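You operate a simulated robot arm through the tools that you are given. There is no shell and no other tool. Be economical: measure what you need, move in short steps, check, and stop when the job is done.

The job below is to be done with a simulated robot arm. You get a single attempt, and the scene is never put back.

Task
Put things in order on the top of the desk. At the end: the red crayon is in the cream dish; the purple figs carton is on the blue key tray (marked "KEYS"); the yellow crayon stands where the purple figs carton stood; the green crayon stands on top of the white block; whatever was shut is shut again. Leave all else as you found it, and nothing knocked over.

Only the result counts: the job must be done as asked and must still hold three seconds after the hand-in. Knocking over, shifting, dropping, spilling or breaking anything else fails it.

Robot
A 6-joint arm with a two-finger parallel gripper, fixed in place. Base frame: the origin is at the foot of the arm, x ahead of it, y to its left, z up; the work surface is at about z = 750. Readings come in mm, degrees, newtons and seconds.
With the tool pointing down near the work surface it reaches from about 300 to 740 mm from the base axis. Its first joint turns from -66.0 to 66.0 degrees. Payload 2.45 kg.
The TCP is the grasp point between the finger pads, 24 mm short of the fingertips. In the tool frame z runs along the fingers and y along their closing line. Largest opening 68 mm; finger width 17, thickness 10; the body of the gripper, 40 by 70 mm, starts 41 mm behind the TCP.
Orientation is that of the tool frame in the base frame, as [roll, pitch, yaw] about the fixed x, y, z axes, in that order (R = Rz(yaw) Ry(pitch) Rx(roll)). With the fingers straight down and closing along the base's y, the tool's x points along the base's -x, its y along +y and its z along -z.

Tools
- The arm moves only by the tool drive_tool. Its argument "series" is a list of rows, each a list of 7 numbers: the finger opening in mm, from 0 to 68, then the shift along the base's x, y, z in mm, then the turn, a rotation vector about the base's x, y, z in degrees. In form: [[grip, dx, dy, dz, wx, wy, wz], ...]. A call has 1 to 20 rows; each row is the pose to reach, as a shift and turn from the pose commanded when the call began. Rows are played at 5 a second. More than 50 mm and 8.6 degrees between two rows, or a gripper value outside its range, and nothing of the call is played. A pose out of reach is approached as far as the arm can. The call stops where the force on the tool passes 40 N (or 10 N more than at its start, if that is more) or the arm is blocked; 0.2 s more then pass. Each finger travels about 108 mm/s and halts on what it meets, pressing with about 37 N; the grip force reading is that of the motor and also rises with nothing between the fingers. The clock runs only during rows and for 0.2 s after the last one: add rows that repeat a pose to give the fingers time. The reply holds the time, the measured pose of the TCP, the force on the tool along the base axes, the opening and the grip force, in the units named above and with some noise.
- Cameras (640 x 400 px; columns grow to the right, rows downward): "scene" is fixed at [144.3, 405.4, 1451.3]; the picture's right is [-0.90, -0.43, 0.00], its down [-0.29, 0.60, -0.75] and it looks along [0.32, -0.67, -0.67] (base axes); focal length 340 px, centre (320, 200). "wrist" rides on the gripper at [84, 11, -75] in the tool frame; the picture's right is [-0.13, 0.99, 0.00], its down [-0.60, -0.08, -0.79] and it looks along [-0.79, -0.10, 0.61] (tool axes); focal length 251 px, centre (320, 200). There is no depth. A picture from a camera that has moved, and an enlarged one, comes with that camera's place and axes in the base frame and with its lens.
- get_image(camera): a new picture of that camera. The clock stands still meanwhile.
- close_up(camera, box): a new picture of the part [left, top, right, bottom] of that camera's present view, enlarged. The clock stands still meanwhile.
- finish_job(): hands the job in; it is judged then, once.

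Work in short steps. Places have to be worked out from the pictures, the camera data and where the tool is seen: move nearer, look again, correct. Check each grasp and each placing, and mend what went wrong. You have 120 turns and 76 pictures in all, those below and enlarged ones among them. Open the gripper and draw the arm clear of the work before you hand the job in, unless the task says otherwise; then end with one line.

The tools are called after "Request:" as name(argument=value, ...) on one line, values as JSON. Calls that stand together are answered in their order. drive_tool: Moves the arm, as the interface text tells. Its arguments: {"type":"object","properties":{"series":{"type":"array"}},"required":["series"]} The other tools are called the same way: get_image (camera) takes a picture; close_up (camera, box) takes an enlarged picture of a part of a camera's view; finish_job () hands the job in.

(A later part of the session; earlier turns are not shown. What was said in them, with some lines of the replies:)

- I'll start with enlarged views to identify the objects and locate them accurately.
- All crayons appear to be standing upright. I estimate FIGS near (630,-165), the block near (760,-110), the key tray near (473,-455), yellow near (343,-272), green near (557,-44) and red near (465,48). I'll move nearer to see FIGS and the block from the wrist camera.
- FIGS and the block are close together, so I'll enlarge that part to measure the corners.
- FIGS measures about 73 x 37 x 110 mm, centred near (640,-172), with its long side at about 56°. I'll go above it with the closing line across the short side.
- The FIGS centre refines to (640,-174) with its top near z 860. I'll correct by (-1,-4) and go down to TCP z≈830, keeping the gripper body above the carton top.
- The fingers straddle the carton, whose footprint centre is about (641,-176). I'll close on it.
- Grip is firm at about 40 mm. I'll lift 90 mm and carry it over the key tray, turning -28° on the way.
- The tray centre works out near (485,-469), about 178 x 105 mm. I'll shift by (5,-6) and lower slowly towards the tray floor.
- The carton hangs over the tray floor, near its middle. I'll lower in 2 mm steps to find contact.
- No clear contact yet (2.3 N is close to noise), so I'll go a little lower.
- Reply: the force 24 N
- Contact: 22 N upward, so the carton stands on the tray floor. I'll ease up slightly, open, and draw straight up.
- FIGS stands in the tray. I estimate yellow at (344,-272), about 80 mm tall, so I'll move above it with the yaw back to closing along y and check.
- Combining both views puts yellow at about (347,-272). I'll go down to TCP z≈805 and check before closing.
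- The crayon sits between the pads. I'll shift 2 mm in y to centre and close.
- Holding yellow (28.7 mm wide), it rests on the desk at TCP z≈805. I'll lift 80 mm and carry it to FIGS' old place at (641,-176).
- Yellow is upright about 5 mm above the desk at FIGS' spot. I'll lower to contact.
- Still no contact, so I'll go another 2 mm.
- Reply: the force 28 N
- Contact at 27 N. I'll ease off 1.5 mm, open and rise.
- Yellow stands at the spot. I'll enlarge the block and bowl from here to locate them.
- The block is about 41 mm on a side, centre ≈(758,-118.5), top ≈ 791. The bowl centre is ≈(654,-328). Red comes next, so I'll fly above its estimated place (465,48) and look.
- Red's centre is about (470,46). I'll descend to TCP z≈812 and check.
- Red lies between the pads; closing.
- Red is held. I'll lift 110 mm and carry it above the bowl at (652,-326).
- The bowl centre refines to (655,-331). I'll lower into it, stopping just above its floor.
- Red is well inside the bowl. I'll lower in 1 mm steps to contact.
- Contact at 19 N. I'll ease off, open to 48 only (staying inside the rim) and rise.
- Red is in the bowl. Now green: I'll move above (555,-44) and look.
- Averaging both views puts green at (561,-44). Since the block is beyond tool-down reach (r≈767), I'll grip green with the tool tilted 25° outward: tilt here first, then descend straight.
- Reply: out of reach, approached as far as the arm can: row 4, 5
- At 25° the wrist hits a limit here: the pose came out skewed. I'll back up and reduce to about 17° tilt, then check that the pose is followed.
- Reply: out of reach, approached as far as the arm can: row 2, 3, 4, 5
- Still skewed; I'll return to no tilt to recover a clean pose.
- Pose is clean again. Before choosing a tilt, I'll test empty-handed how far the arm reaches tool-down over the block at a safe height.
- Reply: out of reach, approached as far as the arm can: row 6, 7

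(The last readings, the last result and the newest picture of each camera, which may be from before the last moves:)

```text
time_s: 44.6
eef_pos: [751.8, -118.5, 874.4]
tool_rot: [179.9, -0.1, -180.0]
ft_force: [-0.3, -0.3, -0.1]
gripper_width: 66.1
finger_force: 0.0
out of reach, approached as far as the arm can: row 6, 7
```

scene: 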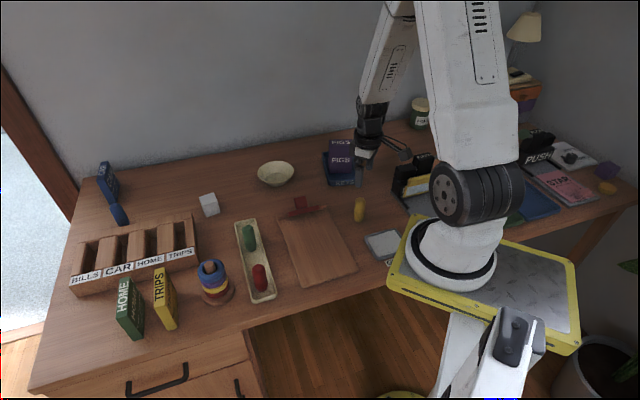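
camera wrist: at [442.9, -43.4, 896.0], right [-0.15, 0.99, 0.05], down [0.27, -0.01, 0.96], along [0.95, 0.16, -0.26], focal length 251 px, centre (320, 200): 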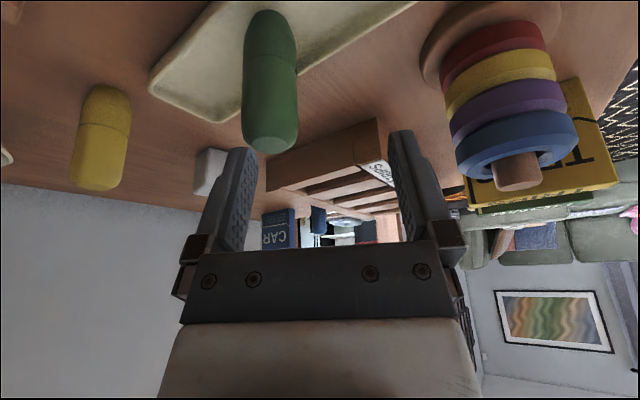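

Tool-down reaches (752,-118.5), only ~6 mm short of the block centre, so a small 8° tilt will do. I'll look from here to refine the block's position.

Request:
get_image(camera="wrist")

Request:
close_up(camera="scene", box=[170, 150, 250, 230])

```text
34 pictures are left
camera wrist: at [668.5, -106.7, 948.9], right [0.13, 0.99, 0.0], down [0.6, -0.08, 0.79], along [0.79, -0.1, -0.61], focal length 251 px, centre (320, 200)
```

wrist: 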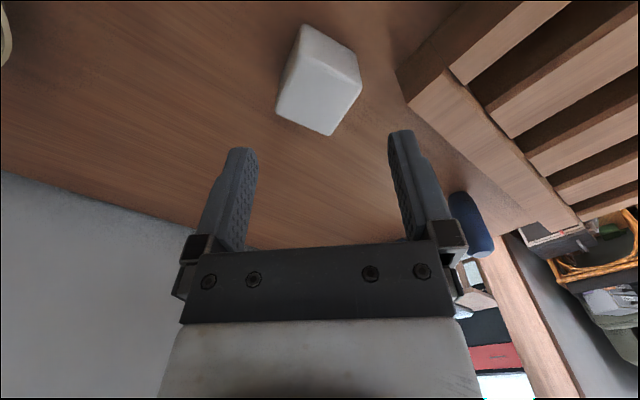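

```text
5.00 times, centred on (210, 190) of scene
camera zoom: at [144.3, 405.4, 1451.3], right [-0.9, -0.43, 0.0], down [-0.29, 0.6, -0.75], along [0.32, -0.67, -0.67], focal length 1697 px, centre (870, 250)
```

zoom: 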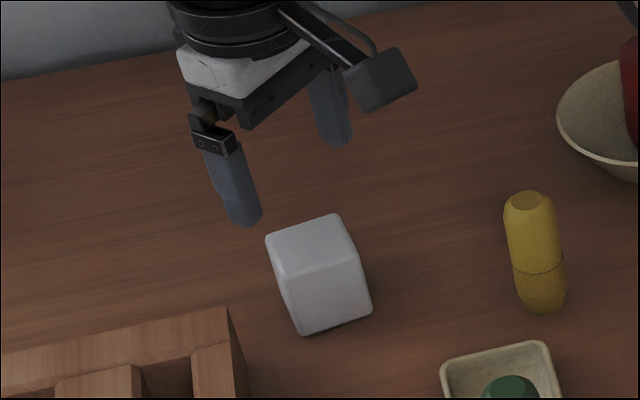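

Block centre is (757,-119). I'll test an 8° outward tilt here for reach and a clean pose.

Request:
drive_tool(series=[[66, 0, 0, 0, 0, -4, 0], [66, 2, 0, 0, 0, -8, 0], [66, 2, 0, -10, 0, -8, 0], [66, 2, 0, -10, 0, -8, 0]])

```text
time_s: 45.6
eef_pos: [752.3, -117.2, 864.6]
tool_rot: [179.9, 8.0, -179.9]
ft_force: [-0.4, -0.5, 0.1]
gripper_width: 65.8
finger_force: 0.1
```

8° works cleanly. I'll return above green keeping this tilt, then descend partway and look.

Request:
drive_tool(series=[[66, 0, 0, 30, 0, 0, 0], [66, 0, 0, 60, 0, 0, 0], [66, -45, 18, 60, 0, 0, 0], [66, -90, 36, 60, 0, 0, 0], [66, -135, 54, 60, 0, 0, 0], [66, -180, 71, 60, 0, 0, 0], [66, -191, 74, 45, 0, 0, 0], [66, -191, 74, 15, 0, 0, 0], [66, -191, 74, 15, 0, 0, 0]])

Request:
get_image(camera="wrist")

Request:
close_up(camera="scene", box=[190, 170, 310, 270])

```text
time_s: 47.6
eef_pos: [563.6, -42.0, 878.6]
tool_rot: [180.0, 8.0, 180.0]
ft_force: [-0.6, -0.1, -0.3]
gripper_width: 66.0
finger_force: 0.0
```

```text
32 pictures are left
camera wrist: at [470.9, -31.1, 940.6], right [0.13, 0.99, 0.02], down [0.49, -0.08, 0.87], along [0.86, -0.1, -0.49], focal length 251 px, centre (320, 200)
```

wrist: 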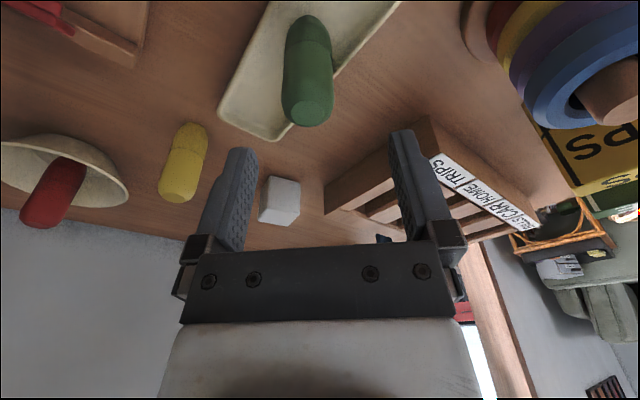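

```text
4.00 times, centred on (250, 220) of scene
camera zoom: at [144.3, 405.4, 1451.3], right [-0.9, -0.43, 0.0], down [-0.29, 0.6, -0.75], along [0.32, -0.67, -0.67], focal length 1358 px, centre (600, 120)
```

zoom: 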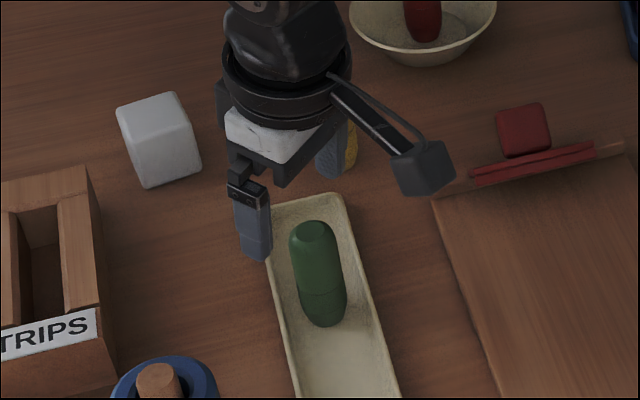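

Green's centre is about (561,-45). I'll descend to TCP z≈815.

Request:
drive_tool(series=[[66, -1, -2, -20, 0, 0, 0], [66, -1, -2, -45, 0, 0, 0], [66, -1, -2, -63, 0, 0, 0], [66, -1, -2, -63, 0, 0, 0]])

Request:
get_image(camera="wrist")

Request:
close_up(camera="scene", box=[190, 170, 310, 270])

```text
time_s: 48.6
eef_pos: [561.0, -45.5, 815.8]
tool_rot: [180.0, 8.1, 180.0]
ft_force: [0.1, 0.1, 1.6]
gripper_width: 65.9
finger_force: 0.1
```

```text
30 pictures are left
camera wrist: at [469.3, -33.6, 877.3], right [0.13, 0.99, 0.02], down [0.49, -0.08, 0.87], along [0.86, -0.1, -0.49], focal length 251 px, centre (320, 200)
```

wrist: 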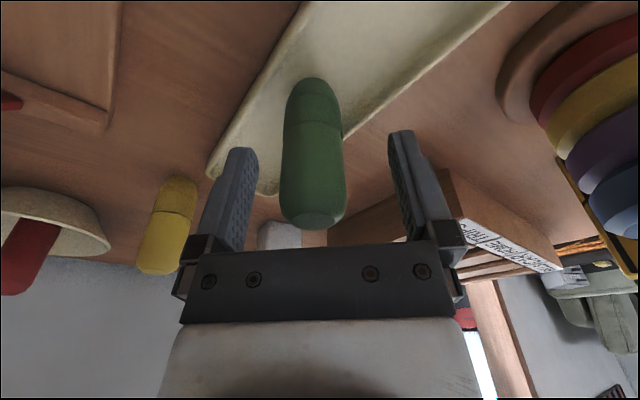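

```text
4.00 times, centred on (250, 220) of scene
camera zoom: at [144.3, 405.4, 1451.3], right [-0.9, -0.43, 0.0], down [-0.29, 0.6, -0.75], along [0.32, -0.67, -0.67], focal length 1358 px, centre (600, 120)
```

zoom: 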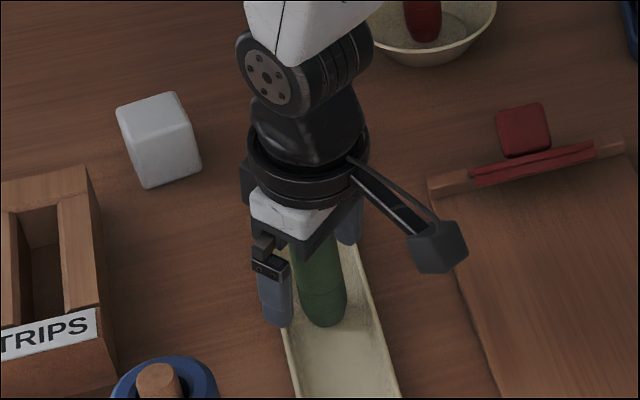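

Green is between the pads; closing.

Request:
drive_tool(series=[[50, 0, -1, 0, 0, 0, 0], [36, 0, -1, 0, 0, 0, 0], [24, 0, -1, 0, 0, 0, 0], [18, 0, -1, 0, 0, 0, 0], [18, 0, -1, 0, 0, 0, 0]])

Request:
get_image(camera="wrist")

```text
time_s: 49.8
eef_pos: [560.7, -45.2, 814.9]
tool_rot: [-179.9, 8.0, -180.0]
ft_force: [0.4, 0.4, -0.3]
gripper_width: 29.2
finger_force: 37.1
```

```text
28 pictures are left
camera wrist: at [469.1, -34.6, 877.3], right [0.13, 0.99, 0.02], down [0.49, -0.08, 0.87], along [0.86, -0.1, -0.49], focal length 251 px, centre (320, 200)
```

wrist: 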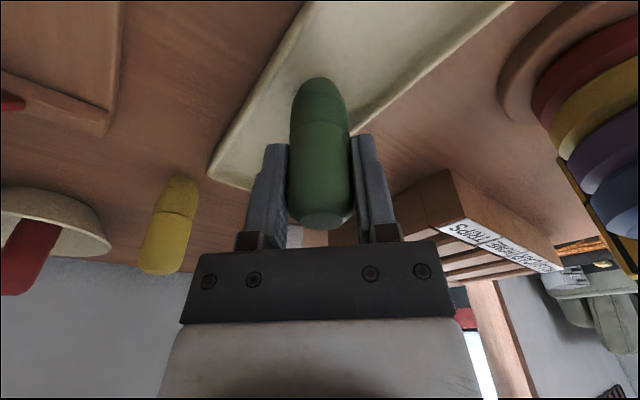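

Held (29 mm). I'll lift 100 mm and carry it over the block to (756,-119).

Request:
drive_tool(series=[[18, 0, 0, 30, 0, 0, 0], [18, 0, 0, 65, 0, 0, 0], [18, 0, 0, 100, 0, 0, 0], [18, 40, -15, 100, 0, 0, 0], [18, 80, -30, 100, 0, 0, 0], [18, 120, -45, 100, 0, 0, 0], [18, 160, -60, 100, 0, 0, 0], [18, 195, -73, 90, 0, 0, 0], [18, 195, -73, 70, 0, 0, 0], [18, 195, -73, 55, 0, 0, 0], [18, 195, -73, 55, 0, 0, 0]])

Request:
close_up(camera="wrist", box=[240, 20, 400, 240])

Request:
close_up(camera="scene", box=[170, 140, 250, 230])

```text
time_s: 52.2
eef_pos: [756.7, -118.5, 869.7]
tool_rot: [180.0, 7.9, 180.0]
ft_force: [-0.8, -0.5, -0.7]
gripper_width: 29.0
finger_force: 37.4
```

```text
1.82 times, centred on (320, 130) of wrist
camera zoom: at [663.1, -108.5, 931.6], right [0.13, 0.99, 0.02], down [0.49, -0.08, 0.87], along [0.86, -0.1, -0.49], focal length 457 px, centre (320, 327)
```

zoom: 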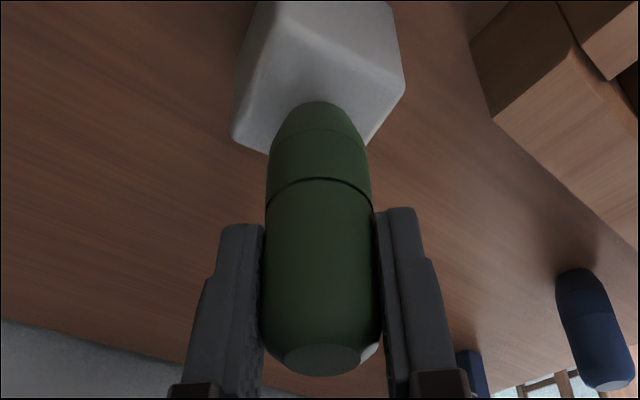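

```text
4.44 times, centred on (210, 185) of scene
camera zoom: at [144.3, 405.4, 1451.3], right [-0.9, -0.43, 0.0], down [-0.29, 0.6, -0.75], along [0.32, -0.67, -0.67], focal length 1509 px, centre (809, 267)
```

zoom: 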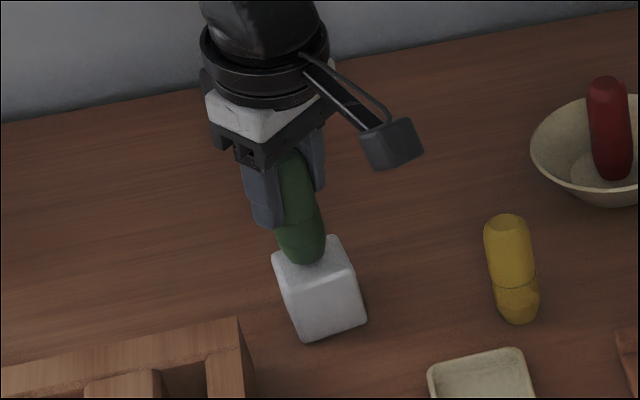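

Crayon bottom is ~18 mm above the block. I'll lower 12 mm and check alignment again from both cameras.

Request:
drive_tool(series=[[18, 0, 0, -6, 0, 0, 0], [18, 0, 0, -12, 0, 0, 0], [18, 0, 0, -12, 0, 0, 0]])

Request:
close_up(camera="wrist", box=[270, 0, 380, 110])

Request:
close_up(camera="scene", box=[190, 170, 240, 220])

```text
time_s: 53.0
eef_pos: [758.3, -119.5, 861.9]
tool_rot: [-179.9, 8.4, 180.0]
ft_force: [-4.8, 1.1, 23.8]
gripper_width: 28.6
finger_force: 37.3
```

```text
3.64 times, centred on (325, 55) of wrist
camera zoom: at [665.0, -108.9, 923.7], right [0.13, 0.99, 0.02], down [0.48, -0.08, 0.87], along [0.87, -0.1, -0.49], focal length 914 px, centre (302, 727)
```

zoom: 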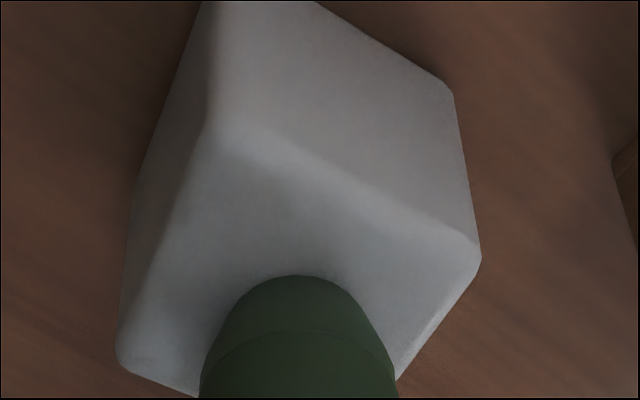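

```text
8.00 times, centred on (215, 195) of scene
camera zoom: at [143.6, 405.6, 1451.4], right [-0.9, -0.43, 0.0], down [-0.29, 0.6, -0.75], along [0.32, -0.67, -0.67], focal length 2716 px, centre (1160, 240)
```

zoom: 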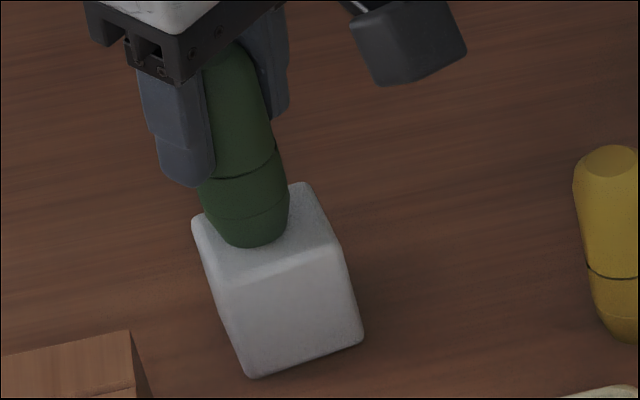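

It already touches (24 N), so the block is slightly taller than I judged. The crayon sits ~3 mm past centre; I'll lift slightly, correct by (-3,-1) and lower again.

Request:
drive_tool(series=[[18, 0, 0, 4, 0, 0, 0], [18, 0, 0, 9, 0, 0, 0], [18, -3, -1, 9, 0, 0, 0], [18, -3, -1, 9, 0, 0, 0], [18, -3, -1, 5, 0, 0, 0], [18, -3, -1, 3, 0, 0, 0], [18, -3, -1, 3, 0, 0, 0]])

```text
time_s: 54.6
eef_pos: [752.6, -119.7, 862.7]
tool_rot: [180.0, 8.1, 180.0]
ft_force: [-2.2, 0.3, 6.9]
gripper_width: 28.8
finger_force: 36.8
```

Light contact (7 N). I'll check before releasing.

Request:
close_up(camera="scene", box=[180, 150, 250, 220])

Request:
close_up(camera="wrist", box=[270, 0, 380, 110])

```text
5.71 times, centred on (215, 185) of scene
camera zoom: at [144.1, 405.5, 1451.3], right [-0.9, -0.43, 0.0], down [-0.29, 0.6, -0.75], along [0.32, -0.67, -0.67], focal length 1940 px, centre (920, 286)
```

zoom: 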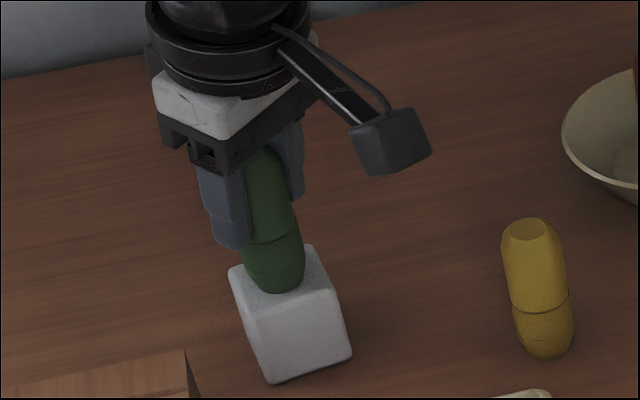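

```text
3.64 times, centred on (325, 55) of wrist
camera zoom: at [661.0, -108.8, 924.6], right [0.13, 0.99, 0.02], down [0.49, -0.08, 0.87], along [0.86, -0.1, -0.49], focal length 914 px, centre (302, 727)
```

zoom: 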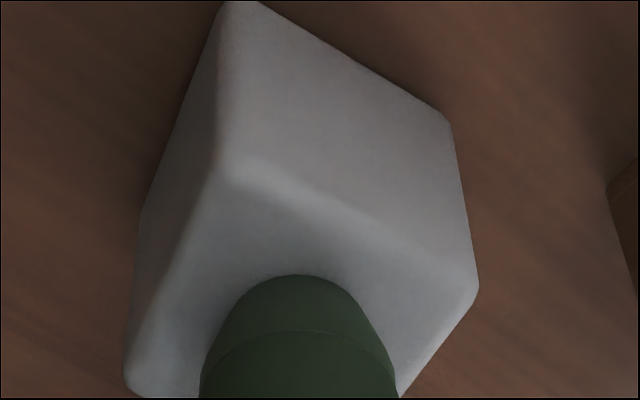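

Well centred. I'll release gently and rise straight up.

Request:
drive_tool(series=[[18, 0, 0, 0.5, 0, 0, 0], [32, 0, 0, 0.5, 0, 0, 0], [48, 0, 0, 0.5, 0, 0, 0], [60, 0, 0, 0.5, 0, 0, 0], [60, 0, 0, 0.5, 0, 0, 0], [60, 0, 0, 15, 0, 0, 0], [60, 0, 0, 40, 0, 0, 0], [60, 0, 0, 70, 0, 0, 0], [60, 0, 0, 70, 0, 0, 0]])

Request:
close_up(camera="scene", box=[170, 140, 270, 230])

```text
time_s: 56.6
eef_pos: [753.5, -118.7, 932.4]
tool_rot: [180.0, 7.9, 180.0]
ft_force: [-0.1, -0.5, -0.1]
gripper_width: 59.8
finger_force: 0.1
```

```text
4.44 times, centred on (220, 185) of scene
camera zoom: at [144.3, 405.4, 1451.3], right [-0.9, -0.43, 0.0], down [-0.29, 0.6, -0.75], along [0.32, -0.67, -0.67], focal length 1509 px, centre (764, 267)
```

zoom: 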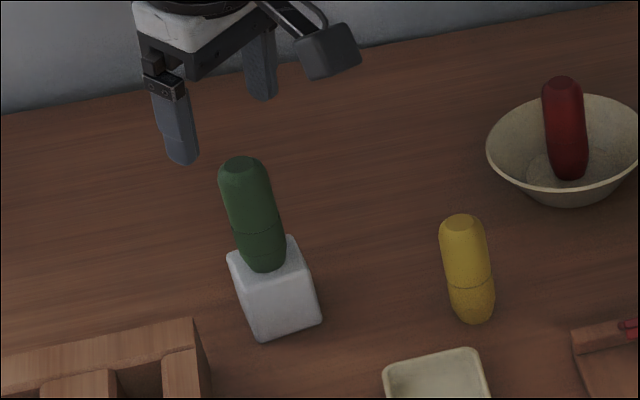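

Green stands on the block. I'll raise and draw the arm back clear, removing the tilt, then do a final check.

Request:
drive_tool(series=[[60, 0, 0, 40, 0, 0, 0], [60, -40, 0, 60, 0, 2, 0], [60, -85, 0, 75, 0, 5, 0], [60, -130, 0, 90, 0, 8, 0], [60, -178, 0, 100, 0, 8, 0], [60, -225, 0, 110, 0, 8, 0], [60, -270, 0, 120, 0, 8, 0], [60, -315, 0, 130, 0, 8, 0], [60, -360, 0, 140, 0, 8, 0], [60, -375, 0, 143, 0, 8, 0], [60, -375, 0, 143, 0, 8, 0], [60, -375, 0, 143, 0, 8, 0]])

Request:
get_image(camera="scene")

Request:
close_up(camera="scene", box=[180, 140, 400, 310])

Request:
close_up(camera="scene", box=[190, 180, 240, 230])

```text
time_s: 59.2
eef_pos: [378.2, -119.2, 1073.2]
tool_rot: [-180.0, 0.0, -180.0]
ft_force: [-1.5, 0.1, -0.1]
gripper_width: 59.8
finger_force: 0.0
```

```text
20 pictures are left
```

scene: 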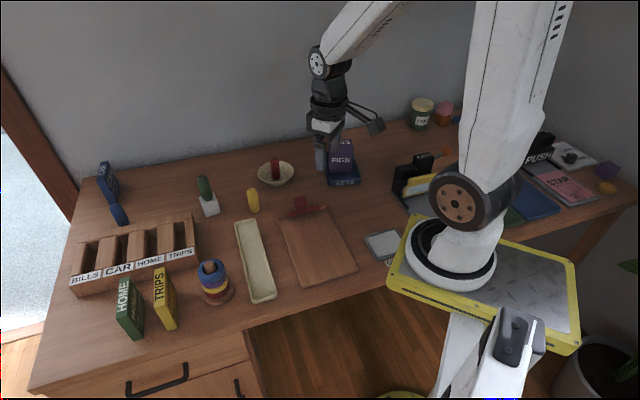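

```text
2.35 times, centred on (290, 225) of scene
camera zoom: at [144.3, 405.4, 1451.3], right [-0.9, -0.43, 0.0], down [-0.29, 0.6, -0.75], along [0.32, -0.67, -0.67], focal length 799 px, centre (391, 141)
```

zoom: 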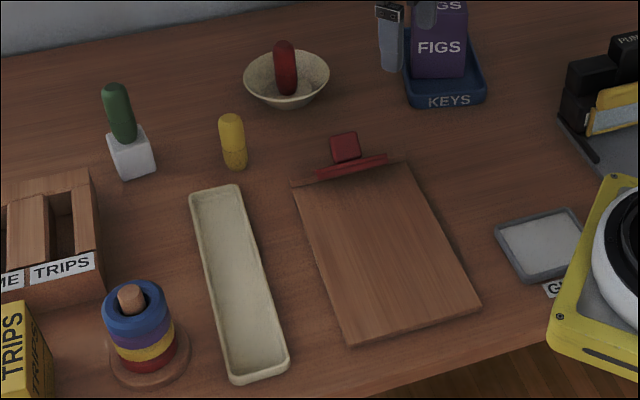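

```text
8.00 times, centred on (215, 205) of scene
camera zoom: at [144.3, 405.4, 1451.3], right [-0.9, -0.43, 0.0], down [-0.29, 0.6, -0.75], along [0.32, -0.67, -0.67], focal length 2716 px, centre (1160, 160)
```

zoom: 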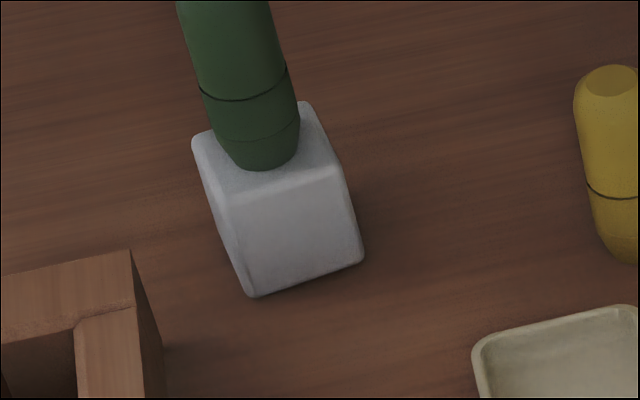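

The block, tray, bowl and clipboard are where they were, all four items stand where asked, and the arm is clear with the gripper open. I never opened anything, so there's nothing to shut again. I'm handing the job in.

Request:
finish_job()

```text
The job is handed in.
```

The job is handed in: the red crayon is in the cream dish, the figs carton is on the key tray, the yellow crayon stands where the carton was, the green crayon stands on the white block, and I saw nothing else moved in the final pictures.
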